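You operate a simulated robot arm through the tools that you are given. There is no shell and no other tool. Be economical: measure what you need, move in short steps, check, and stop when the job is done.

Carry out the task below with a simulated robot arm. There is one attempt and no reset: what you move stays moved.

TASK
Push the cards drawer shut.
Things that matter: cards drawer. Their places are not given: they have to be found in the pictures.

It is judged by the outcome, as a careful person would: the job done as asked, and still so three seconds after it is handed in. It fails if anything else is knocked over, pushed out of place, dropped, spilled or broken.

THE ROBOT
A 6-joint arm with a two-finger parallel gripper, fixed in place. Base frame: the origin is at the foot of the arm, x ahead of it, y to its left, z up. Lengths are in mm, angles in rad, forces in N, time in s.
With the tool pointing down near the work surface it reaches from about 240 to 660 mm from the base axis. Its first joint turns from -1.152 to 1.152 rad. Payload 2.9 kg.
Tool frame: the origin (TCP) lies between the finger pads and is the grasp point; the fingertips stand 30 mm ahead of it; z points along the fingers, y is the line along which they close. The gripper opens to 110 mm. The fingers are 20 mm wide and 10 mm thick; the gripper's body (48 by 112 mm) begins 55 mm behind the TCP.
Orientation is that of the tool frame in the base frame, as a unit quaternion [x, y, z, w]. With the fingers straight down and closing along the base's y, the tool's x points along the base's -x, its y along +y and its z along -z.

THE INTERFACE
- The arm moves only by the tool step_arm. Its argument "motion" is a list of rows, each an object of numbers (a shift or turn left out is 0, a gripper value left out holds the last): "tx", "ty", "tz": the shift along the base's x, y, z in units of 400 mm (1.0 is 400 mm); "rx", "ry", "rz": the turn, a rotation vector about the base's x, y, z in units of 180 degrees (1.0 is 180 degrees). In form: [{"tx": .., "ty": .., "tz": .., "rx": .., "ry": .., "rz": ..}, ...]. A call has 1 to 8 rows; each row is the pose to reach, as a shift and turn from the pose commanded when the call began. "grip" is the gripper command, from -1 (shut) to 1 (fully open), values between in proportion, set as the call begins (left out, the last holds). A call with a number of a shift or a turn outside -1 to 1 is refused whole. A row lasts 0.2 s, in which the tool goes at most 50 mm and 0.15 rad; a call with a longer step from one row to the next is refused whole, and so is a gripper value outside its range. A pose out of reach is approached as far as the arm can. The call stops where the force on the tool passes 40 N (or 10 N more than at its start, if that is more) or the arm is blocked; 0.2 s more then pass. The fingers move at their own pace (about 108 mm/s each) and stop on an object; they squeeze with about 20 N. The grip force told is the motor's: it shows also when the fingers shut on nothing. Time passes only in rows, and 0.2 s behind the last, so rows that repeat a pose let the fingers close. It gives the time, the measured TCP pose, the force on the tool (base axes), the opening and the grip force at its end, in the units of the frame above (readings bear some noise).
- Cameras (640 x 400 px; columns grow to the right, rows downward): "scene" is fixed at [42.1, 412, 1369]; the picture's right is [-0.90, -0.43, 0.00], its down [-0.25, 0.52, -0.82] and it looks along [0.35, -0.74, -0.57] (base axes); focal length 321 px, centre (320, 200). "wrist" rides on the gripper at [-36, 0, -57] in the tool frame; the picture's right is [0.00, -1.00, 0.00], its down [0.97, 0.00, -0.24] and it looks along [0.24, 0.00, 0.97] (tool axes); focal length 218 px, centre (320, 200).
- capture(camera): a new picture of that camera. No time passes.
- locate(camera, pixels): for up to 12 pixels [column, row] of the newest picture of that camera ("zoom" is the newest enlarged one), the place [x, y, z] in the base frame of the surface seen there, good to about 3 mm, but the place of the scene camera against the robot may be out by one fixed shift of up to 25 mm in any direction. No time passes.
- enlarge(camera, box): a new picture of the part [left, top, right, bottom] of that camera's present view, enlarged. No time passes.
- sign_off(): hands the job in; it is judged then, once.

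Work in short steps. Measure before you move; look again where a grasp or a placing could have gone wrong, and mend it. You have 60 turns and 26 pictures in all, the two below and enlarged ones among them. Open the gripper and draw the arm clear of the work before you hand the job in, unless the task says otherwise; then end with one line.

The tools are called after ">>>" by a JSON object that holds its "op" and its "data". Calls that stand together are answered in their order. step_arm: Moves the arm, as the interface text tells. Its arguments: {"type":"object","properties":{"motion":{"type":"array","items":{"type":"object","properties":{"tx":{"type":"number"},"ty":{"type":"number"},"tz":{"type":"number"},"rx":{"type":"number"},"ry":{"type":"number"},"rz":{"type":"number"}}}},"grip":{"type":"number"}},"required":["motion"]} The other tools are called the same way: capture (camera) takes a picture; locate (camera, pixels) gives the place of the surface under pixels of a picture; enlarge (camera, box) takes an enlarged picture of a part of a camera's view; sign_off () hands the job in.

At the start:

```text
time: 0.0
tool_pos: [365.0, -335.2, 1003.8]
ee_rot: [0.0, 1.0, 0.0, 0.0]
wrist_force: [0.0, 0.2, 0.1]
opening: 109.9
finger_force: 0.0
```

scene: 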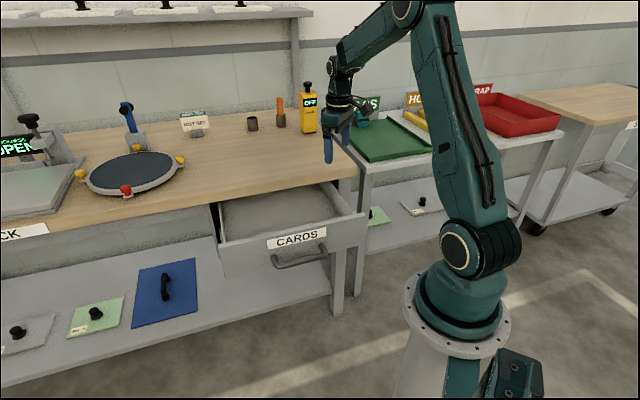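
wrist: 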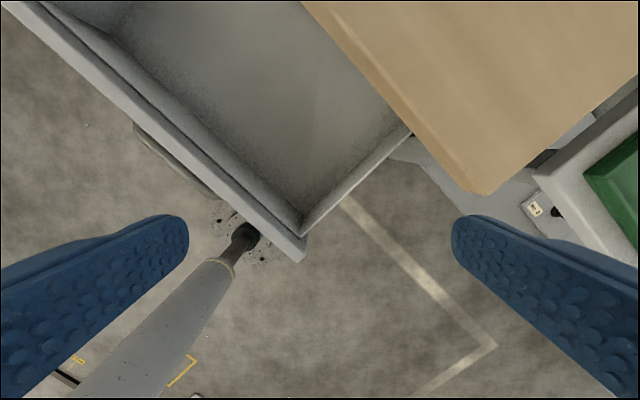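

The drawer front runs diagonally in the wrist view from (30,10) to (300,250), and the scene view shows it with the CARDS label at (296,239). I'll measure points on the front, the bench edge and the handle.

>>> {"op": "locate", "data": {"camera": "wrist", "pixels": [[60, 40], [150, 120], [230, 190], [295, 248], [300, 232], [405, 135], [320, 30], [450, 180], [170, 155], [210, 185]]}}

>>> {"op": "locate", "data": {"camera": "scene", "pixels": [[222, 246], [366, 214], [296, 239], [275, 262], [325, 247], [300, 262], [215, 204], [330, 180], [290, 236], [366, 236], [225, 272]]}}

>>> {"op": "enlarge", "data": {"camera": "scene", "box": [190, 150, 390, 290]}}

```text
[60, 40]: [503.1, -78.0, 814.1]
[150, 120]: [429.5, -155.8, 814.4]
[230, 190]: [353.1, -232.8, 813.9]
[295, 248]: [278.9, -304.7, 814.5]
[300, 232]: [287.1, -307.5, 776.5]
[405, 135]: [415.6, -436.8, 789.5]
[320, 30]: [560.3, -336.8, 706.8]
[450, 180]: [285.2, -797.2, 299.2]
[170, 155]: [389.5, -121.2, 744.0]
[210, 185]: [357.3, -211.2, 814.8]
```

```text
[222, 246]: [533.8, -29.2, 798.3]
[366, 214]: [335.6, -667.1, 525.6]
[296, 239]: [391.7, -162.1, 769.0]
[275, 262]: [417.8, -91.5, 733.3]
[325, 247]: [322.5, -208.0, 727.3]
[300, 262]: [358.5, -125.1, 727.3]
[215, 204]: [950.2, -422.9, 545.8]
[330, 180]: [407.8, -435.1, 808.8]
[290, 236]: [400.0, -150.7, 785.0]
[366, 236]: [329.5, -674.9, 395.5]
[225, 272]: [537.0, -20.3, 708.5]
```

```text
2.86 times, centred on (290, 220) of scene
```

zoom: 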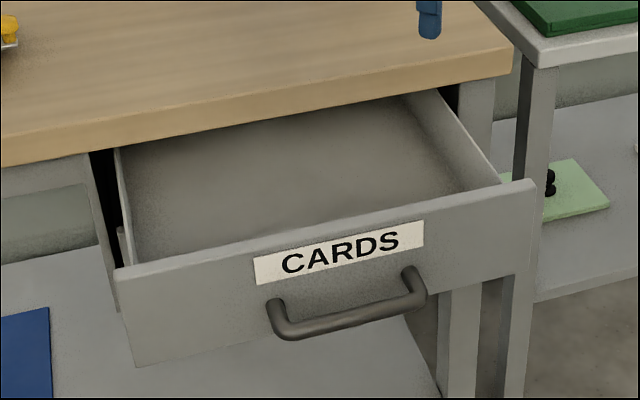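

>>> {"op": "locate", "data": {"camera": "zoom", "pixels": [[272, 303], [290, 335], [345, 324], [420, 295], [407, 270], [200, 345], [500, 250], [480, 60], [300, 108], [300, 122], [50, 175], [475, 110]]}}

>>> {"op": "locate", "data": {"camera": "wrist", "pixels": [[140, 130], [155, 145], [180, 165], [200, 182], [430, 100], [450, 150], [380, 110], [480, 190], [345, 50], [185, 172]]}}

```text
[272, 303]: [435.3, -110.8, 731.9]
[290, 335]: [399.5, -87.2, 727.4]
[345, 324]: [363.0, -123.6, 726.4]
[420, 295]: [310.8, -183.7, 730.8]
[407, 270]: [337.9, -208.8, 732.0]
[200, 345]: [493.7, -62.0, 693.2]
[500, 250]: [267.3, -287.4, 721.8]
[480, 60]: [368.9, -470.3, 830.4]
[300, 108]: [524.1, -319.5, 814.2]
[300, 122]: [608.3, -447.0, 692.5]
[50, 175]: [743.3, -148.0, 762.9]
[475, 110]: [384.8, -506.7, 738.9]
```

```text
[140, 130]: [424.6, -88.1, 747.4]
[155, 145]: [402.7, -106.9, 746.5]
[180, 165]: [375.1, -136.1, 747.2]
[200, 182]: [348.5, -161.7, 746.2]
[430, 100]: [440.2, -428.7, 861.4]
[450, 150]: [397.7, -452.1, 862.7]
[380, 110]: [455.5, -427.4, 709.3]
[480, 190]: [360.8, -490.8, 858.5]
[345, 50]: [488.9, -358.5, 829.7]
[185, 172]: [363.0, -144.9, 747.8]
```

Geometry: the drawer front's normal points along N=(0.712,-0.702). The handle bar is at n≈360 and z≈742, and the table edge is at n≈600, z 814–861. I'll shut the gripper, move in front of the handle while high and align the tool with N.

>>> {"op": "step_arm", "data": {"motion": [{"tx": -0.019, "ty": 0.081, "rz": -0.031}, {"tx": -0.038, "ty": 0.162, "rz": -0.062}, {"tx": -0.057, "ty": 0.243, "rz": -0.093}, {"tx": -0.076, "ty": 0.324, "rz": -0.124}, {"tx": -0.095, "ty": 0.406, "rz": -0.155}, {"tx": -0.113, "ty": 0.487, "rz": -0.186}, {"tx": -0.132, "ty": 0.568, "rz": -0.217}, {"tx": -0.151, "ty": 0.649, "rz": -0.248}], "grip": -1}}

```text
time: 1.8
tool_pos: [307.2, -78.3, 1001.8]
ee_rot: [0.38, 0.925, 0.0, 0.0]
wrist_force: [0.7, 0.0, 0.7]
opening: 0.1
finger_force: 19.6
```

Aligned as planned. Next I tilt the tool 25° so the tips lead along N, and lower it to about z=830, still clear of the handle.

>>> {"op": "step_arm", "data": {"motion": [{"rx": -0.0244, "ry": -0.0248, "tz": -0.08}, {"rx": -0.0488, "ry": -0.0495, "tz": -0.16}, {"rx": -0.0732, "ry": -0.0743, "tz": -0.24}, {"rx": -0.0976, "ry": -0.099, "tz": -0.33}, {"rx": -0.0976, "ry": -0.099, "tz": -0.435}, {"rx": -0.0976, "ry": -0.099, "tz": -0.435}]}}

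>>> {"op": "capture", "data": {"camera": "wrist"}}

>>> {"op": "capture", "data": {"camera": "scene"}}

```text
time: 3.2
tool_pos: [312.3, -75.5, 830.3]
ee_rot: [0.37, 0.904, -0.082, 0.2]
wrist_force: [-0.1, 0.0, 0.0]
opening: 0.0
finger_force: 20.5
out of reach, approached as far as the arm can: row 4, 5, 6
```

```text
22 pictures are left
```

wrist: 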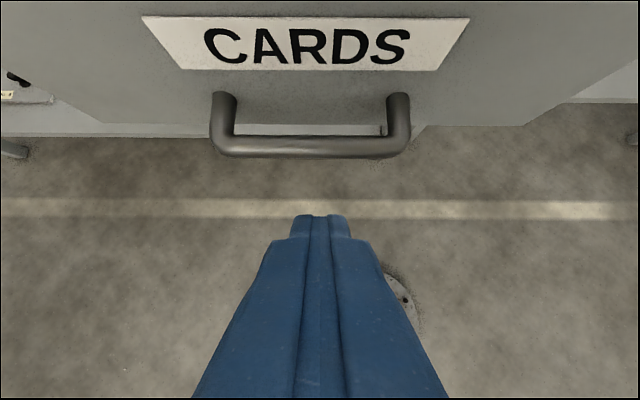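

```text
21 pictures are left
```

scene: 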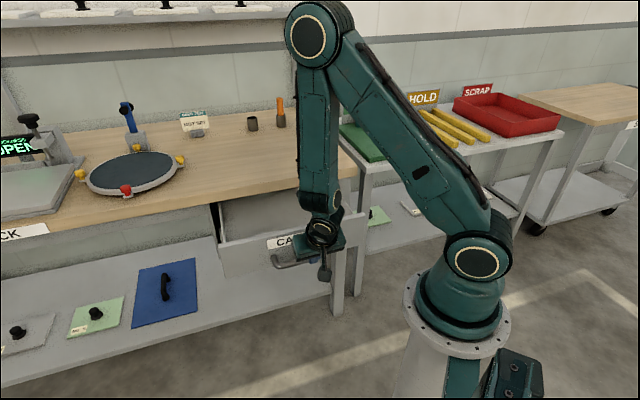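

The wrist view shows the handle (210–410, row 148) centred ahead of the fingers. I'll measure it precisely.

>>> {"op": "locate", "data": {"camera": "wrist", "pixels": [[230, 148], [310, 140], [310, 148], [310, 155], [395, 148], [310, 100], [230, 105]]}}

```text
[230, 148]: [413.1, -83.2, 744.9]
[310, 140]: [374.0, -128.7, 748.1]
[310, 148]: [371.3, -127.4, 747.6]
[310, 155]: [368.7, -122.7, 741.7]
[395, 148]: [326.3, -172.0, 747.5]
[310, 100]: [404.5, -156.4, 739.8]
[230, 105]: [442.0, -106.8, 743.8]
```

Bar's outer face is n≈349, z≈742–748; I lower to z≈757 and move forward 25 mm, which leaves about 25 mm to contact.

>>> {"op": "step_arm", "data": {"motion": [{"tx": 0.015, "ty": -0.015, "tz": -0.06}, {"tx": 0.03, "ty": -0.03, "tz": -0.12}, {"tx": 0.0445, "ty": -0.044, "tz": -0.183}, {"tx": 0.0445, "ty": -0.044, "tz": -0.183}]}}

>>> {"op": "capture", "data": {"camera": "wrist"}}

```text
time: 4.2
tool_pos: [328.5, -93.6, 758.0]
ee_rot: [0.371, 0.903, -0.082, 0.201]
wrist_force: [0.3, -0.5, 0.0]
opening: 0.2
finger_force: 20.4
```

```text
20 pictures are left
```

wrist: 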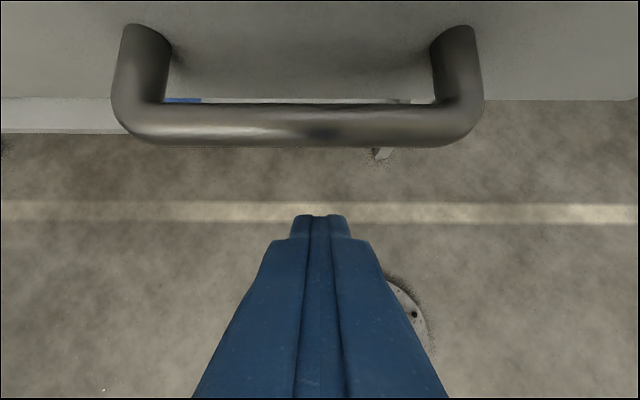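

The fingers are lined up with the handle and just short of it. I push 100 mm along N slowly.

>>> {"op": "step_arm", "data": {"motion": [{"tx": 0.0223, "ty": -0.0219}, {"tx": 0.0445, "ty": -0.0439}, {"tx": 0.0668, "ty": -0.0658}, {"tx": 0.089, "ty": -0.0878}, {"tx": 0.1113, "ty": -0.1097}, {"tx": 0.1335, "ty": -0.1316}, {"tx": 0.1558, "ty": -0.1536}, {"tx": 0.178, "ty": -0.1755}]}}

>>> {"op": "capture", "data": {"camera": "wrist"}}

```text
time: 6.0
tool_pos: [398.1, -161.9, 756.0]
ee_rot: [0.37, 0.903, -0.082, 0.2]
wrist_force: [0.2, 0.5, -0.3]
opening: 0.0
finger_force: 19.6
```

```text
19 pictures are left
```

wrist: 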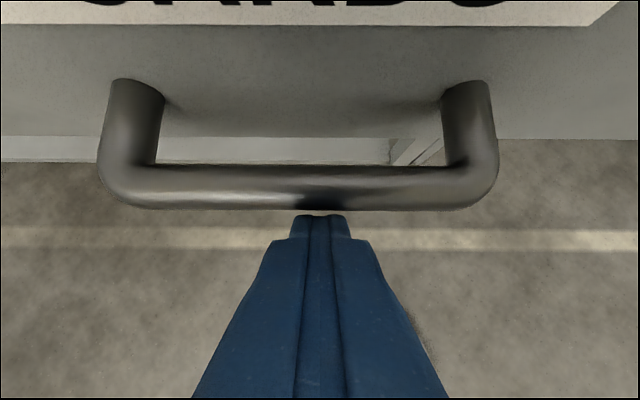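

The drawer has moved in with the handle (bar now just ahead of the tips, no binding force). I continue another 100 mm.

>>> {"op": "step_arm", "data": {"motion": [{"tx": 0.0223, "ty": -0.0219}, {"tx": 0.0445, "ty": -0.0439}, {"tx": 0.0668, "ty": -0.0658}, {"tx": 0.089, "ty": -0.0878}, {"tx": 0.1113, "ty": -0.1097}, {"tx": 0.1335, "ty": -0.1316}, {"tx": 0.1558, "ty": -0.1536}, {"tx": 0.178, "ty": -0.1755}]}}

>>> {"op": "capture", "data": {"camera": "scene"}}

>>> {"op": "capture", "data": {"camera": "wrist"}}

```text
time: 7.8
tool_pos: [469.6, -237.6, 756.3]
ee_rot: [0.372, 0.903, -0.083, 0.201]
wrist_force: [0.9, -0.2, 0.5]
opening: 0.1
finger_force: 19.8
```

```text
18 pictures are left
```

scene: 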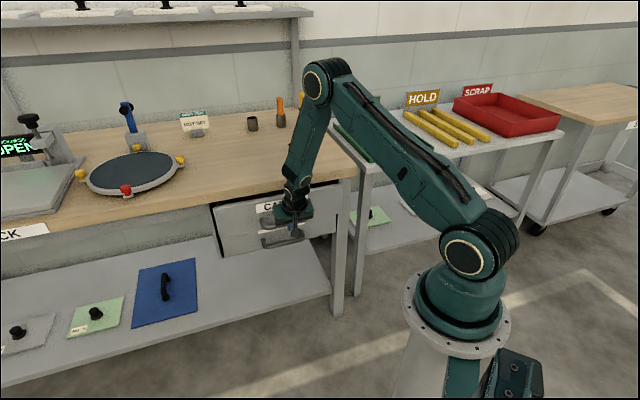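

```text
17 pictures are left
```

wrist: 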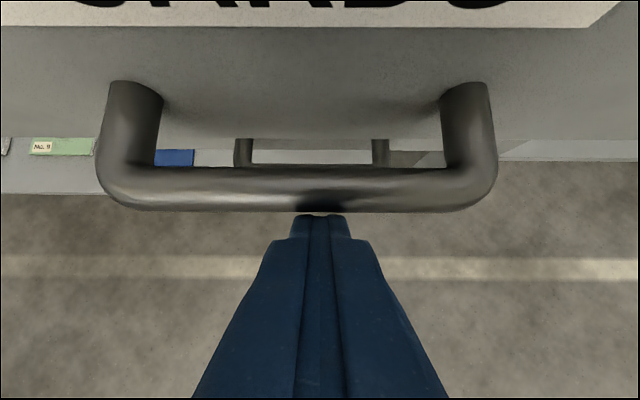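

The drawer is nearly under the table edge. I push the rest in about 7 mm rows; the call will stop on force when the drawer bottoms out.

>>> {"op": "step_arm", "data": {"motion": [{"tx": 0.0125, "ty": -0.0123}, {"tx": 0.025, "ty": -0.0246}, {"tx": 0.0374, "ty": -0.0369}, {"tx": 0.0498, "ty": -0.0491}, {"tx": 0.0623, "ty": -0.0614}, {"tx": 0.0748, "ty": -0.0737}, {"tx": 0.0872, "ty": -0.086}, {"tx": 0.0997, "ty": -0.0983}]}}

>>> {"op": "capture", "data": {"camera": "wrist"}}

>>> {"op": "enlarge", "data": {"camera": "scene", "box": [190, 150, 390, 290]}}

```text
time: 9.6
tool_pos: [507.7, -271.2, 754.3]
ee_rot: [0.37, 0.905, -0.082, 0.195]
wrist_force: [-11.6, 14.4, -0.8]
opening: 0.3
finger_force: 19.8
```

```text
16 pictures are left
```

wrist: 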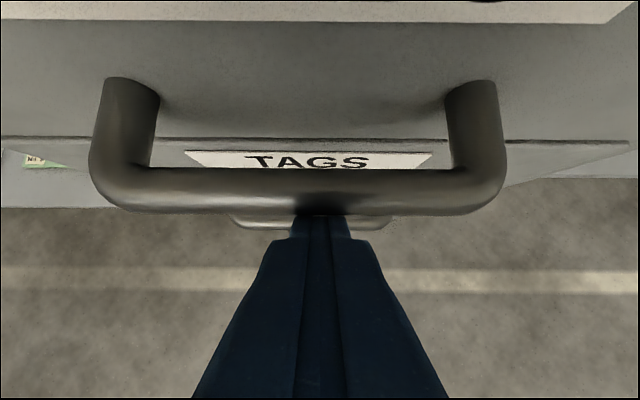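

```text
2.86 times, centred on (290, 220) of scene
```

zoom: 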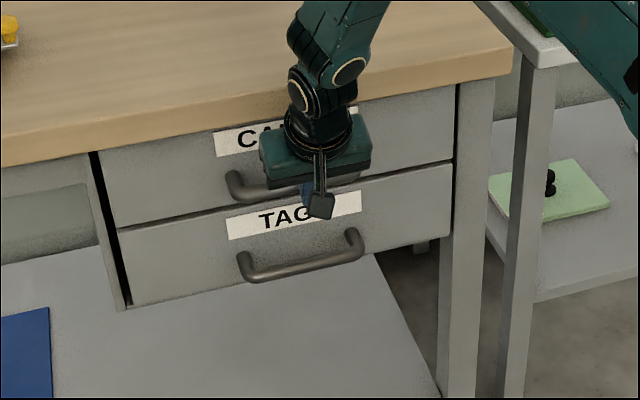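

The tool now meets about 18 N, so the drawer may be at its stop. A TAGS drawer below is now visible, so I measure both fronts and the frame.

>>> {"op": "locate", "data": {"camera": "wrist", "pixels": [[300, 70], [50, 80], [560, 80], [210, 160], [430, 160], [560, 152], [300, 136], [60, 130], [310, 205], [240, 226]]}}

>>> {"op": "locate", "data": {"camera": "zoom", "pixels": [[130, 190], [420, 125], [150, 260], [430, 220], [470, 160], [80, 170], [445, 120], [120, 290]]}}

```text
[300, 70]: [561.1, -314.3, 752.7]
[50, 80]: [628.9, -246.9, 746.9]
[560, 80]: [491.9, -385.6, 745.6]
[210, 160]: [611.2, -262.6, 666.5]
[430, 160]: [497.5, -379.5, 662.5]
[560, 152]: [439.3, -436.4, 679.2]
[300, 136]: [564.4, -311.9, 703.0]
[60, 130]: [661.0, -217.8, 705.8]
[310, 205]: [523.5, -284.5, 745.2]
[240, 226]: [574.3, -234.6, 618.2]
```

```text
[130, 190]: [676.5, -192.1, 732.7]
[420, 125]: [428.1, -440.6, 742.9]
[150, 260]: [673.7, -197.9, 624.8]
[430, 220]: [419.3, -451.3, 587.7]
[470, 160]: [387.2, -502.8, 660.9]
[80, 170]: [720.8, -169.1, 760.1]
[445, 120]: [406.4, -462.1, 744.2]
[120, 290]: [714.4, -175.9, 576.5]
```

CARDS (n≈620.7) is flush with TAGS (n≈620) to within noise. I press a little further to confirm it is against its stop.

>>> {"op": "step_arm", "data": {"motion": [{"tx": 0.0045, "ty": -0.0044}, {"tx": 0.009, "ty": -0.0088}, {"tx": 0.0135, "ty": -0.0132}, {"tx": 0.0135, "ty": -0.0132}]}}

>>> {"op": "capture", "data": {"camera": "wrist"}}

```text
time: 10.3
tool_pos: [507.5, -273.7, 750.0]
ee_rot: [0.369, 0.906, -0.08, 0.19]
wrist_force: [-1.5, 1.0, -1.8]
opening: 0.0
finger_force: 20.1
stopped in row 3: the force on the tool passed its limit (the readings are from after the stop); the commanded pose is now the measured one
```

```text
14 pictures are left
```

wrist: 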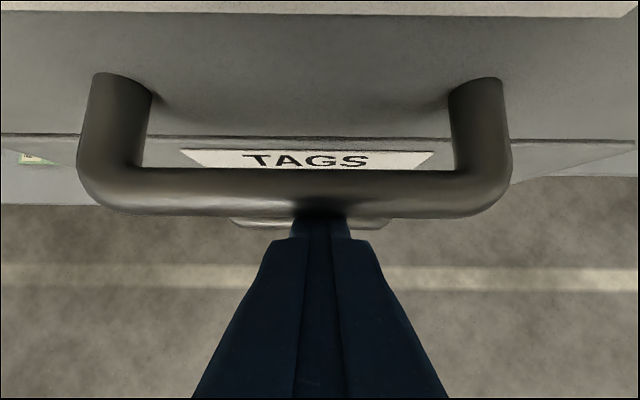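

Force rose past the limit with no further travel, so the drawer is on its stop. I back straight off 100 mm along -N, open the gripper partway through the retreat, and rise once clear.

>>> {"op": "step_arm", "data": {"motion": [{"tx": -0.0223, "ty": 0.0219}, {"tx": -0.0668, "ty": 0.0658}, {"tx": -0.1113, "ty": 0.1097}, {"tx": -0.178, "ty": 0.1755}, {"tx": -0.25, "ty": 0.2465}, {"tx": -0.25, "ty": 0.2465, "tz": 0.1}, {"tx": -0.25, "ty": 0.2465, "tz": 0.2}, {"tx": -0.25, "ty": 0.2465, "tz": 0.3}]}}

>>> {"op": "step_arm", "data": {"motion": [{"tz": 0.1}, {"tz": 0.2}, {"tz": 0.3}, {"tz": 0.3}], "grip": 1}}

>>> {"op": "capture", "data": {"camera": "scene"}}

>>> {"op": "enlarge", "data": {"camera": "scene", "box": [190, 150, 390, 290]}}

```text
time: 12.1
tool_pos: [408.6, -171.7, 874.0]
ee_rot: [0.37, 0.906, -0.079, 0.188]
wrist_force: [-0.5, 1.2, 0.7]
opening: 0.1
finger_force: 19.8
```

```text
time: 13.1
tool_pos: [410.4, -173.8, 994.2]
ee_rot: [0.371, 0.906, -0.079, 0.189]
wrist_force: [-0.5, -0.2, -0.1]
opening: 109.8
finger_force: 0.1
```

```text
13 pictures are left
```

scene: 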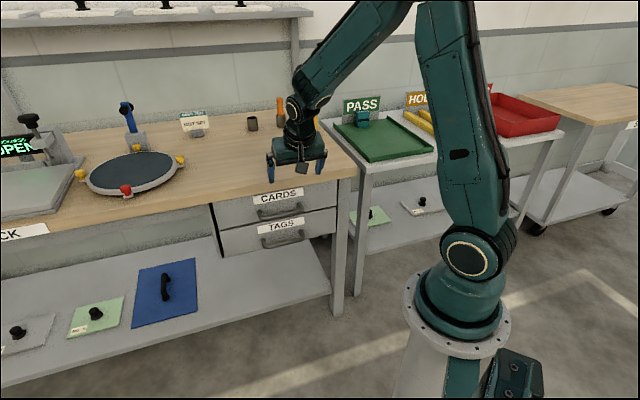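

```text
2.86 times, centred on (290, 220) of scene
```

zoom: 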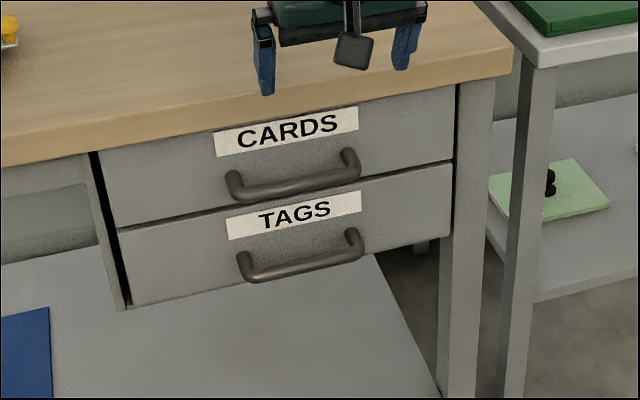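

The drawer looks shut. I check for rebound by comparing the two fronts.

>>> {"op": "locate", "data": {"camera": "zoom", "pixels": [[140, 190], [200, 180], [400, 140], [430, 130], [150, 260], [200, 250], [400, 200], [430, 190]]}}

```text
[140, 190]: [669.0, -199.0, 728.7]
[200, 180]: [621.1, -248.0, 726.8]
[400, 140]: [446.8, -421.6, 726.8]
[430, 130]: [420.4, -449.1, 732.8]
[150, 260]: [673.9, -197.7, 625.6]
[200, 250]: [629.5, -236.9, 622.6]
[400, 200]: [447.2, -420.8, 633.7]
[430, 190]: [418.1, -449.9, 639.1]
```

The CARDS front is level with the TAGS front (both n≈615), the gripper is open and the arm is clear.

>>> {"op": "sign_off", "data": {}}

```text
The job is handed in.
```

The cards drawer is pushed fully shut against its stop, and nothing else appears to have moved in the final pictures.
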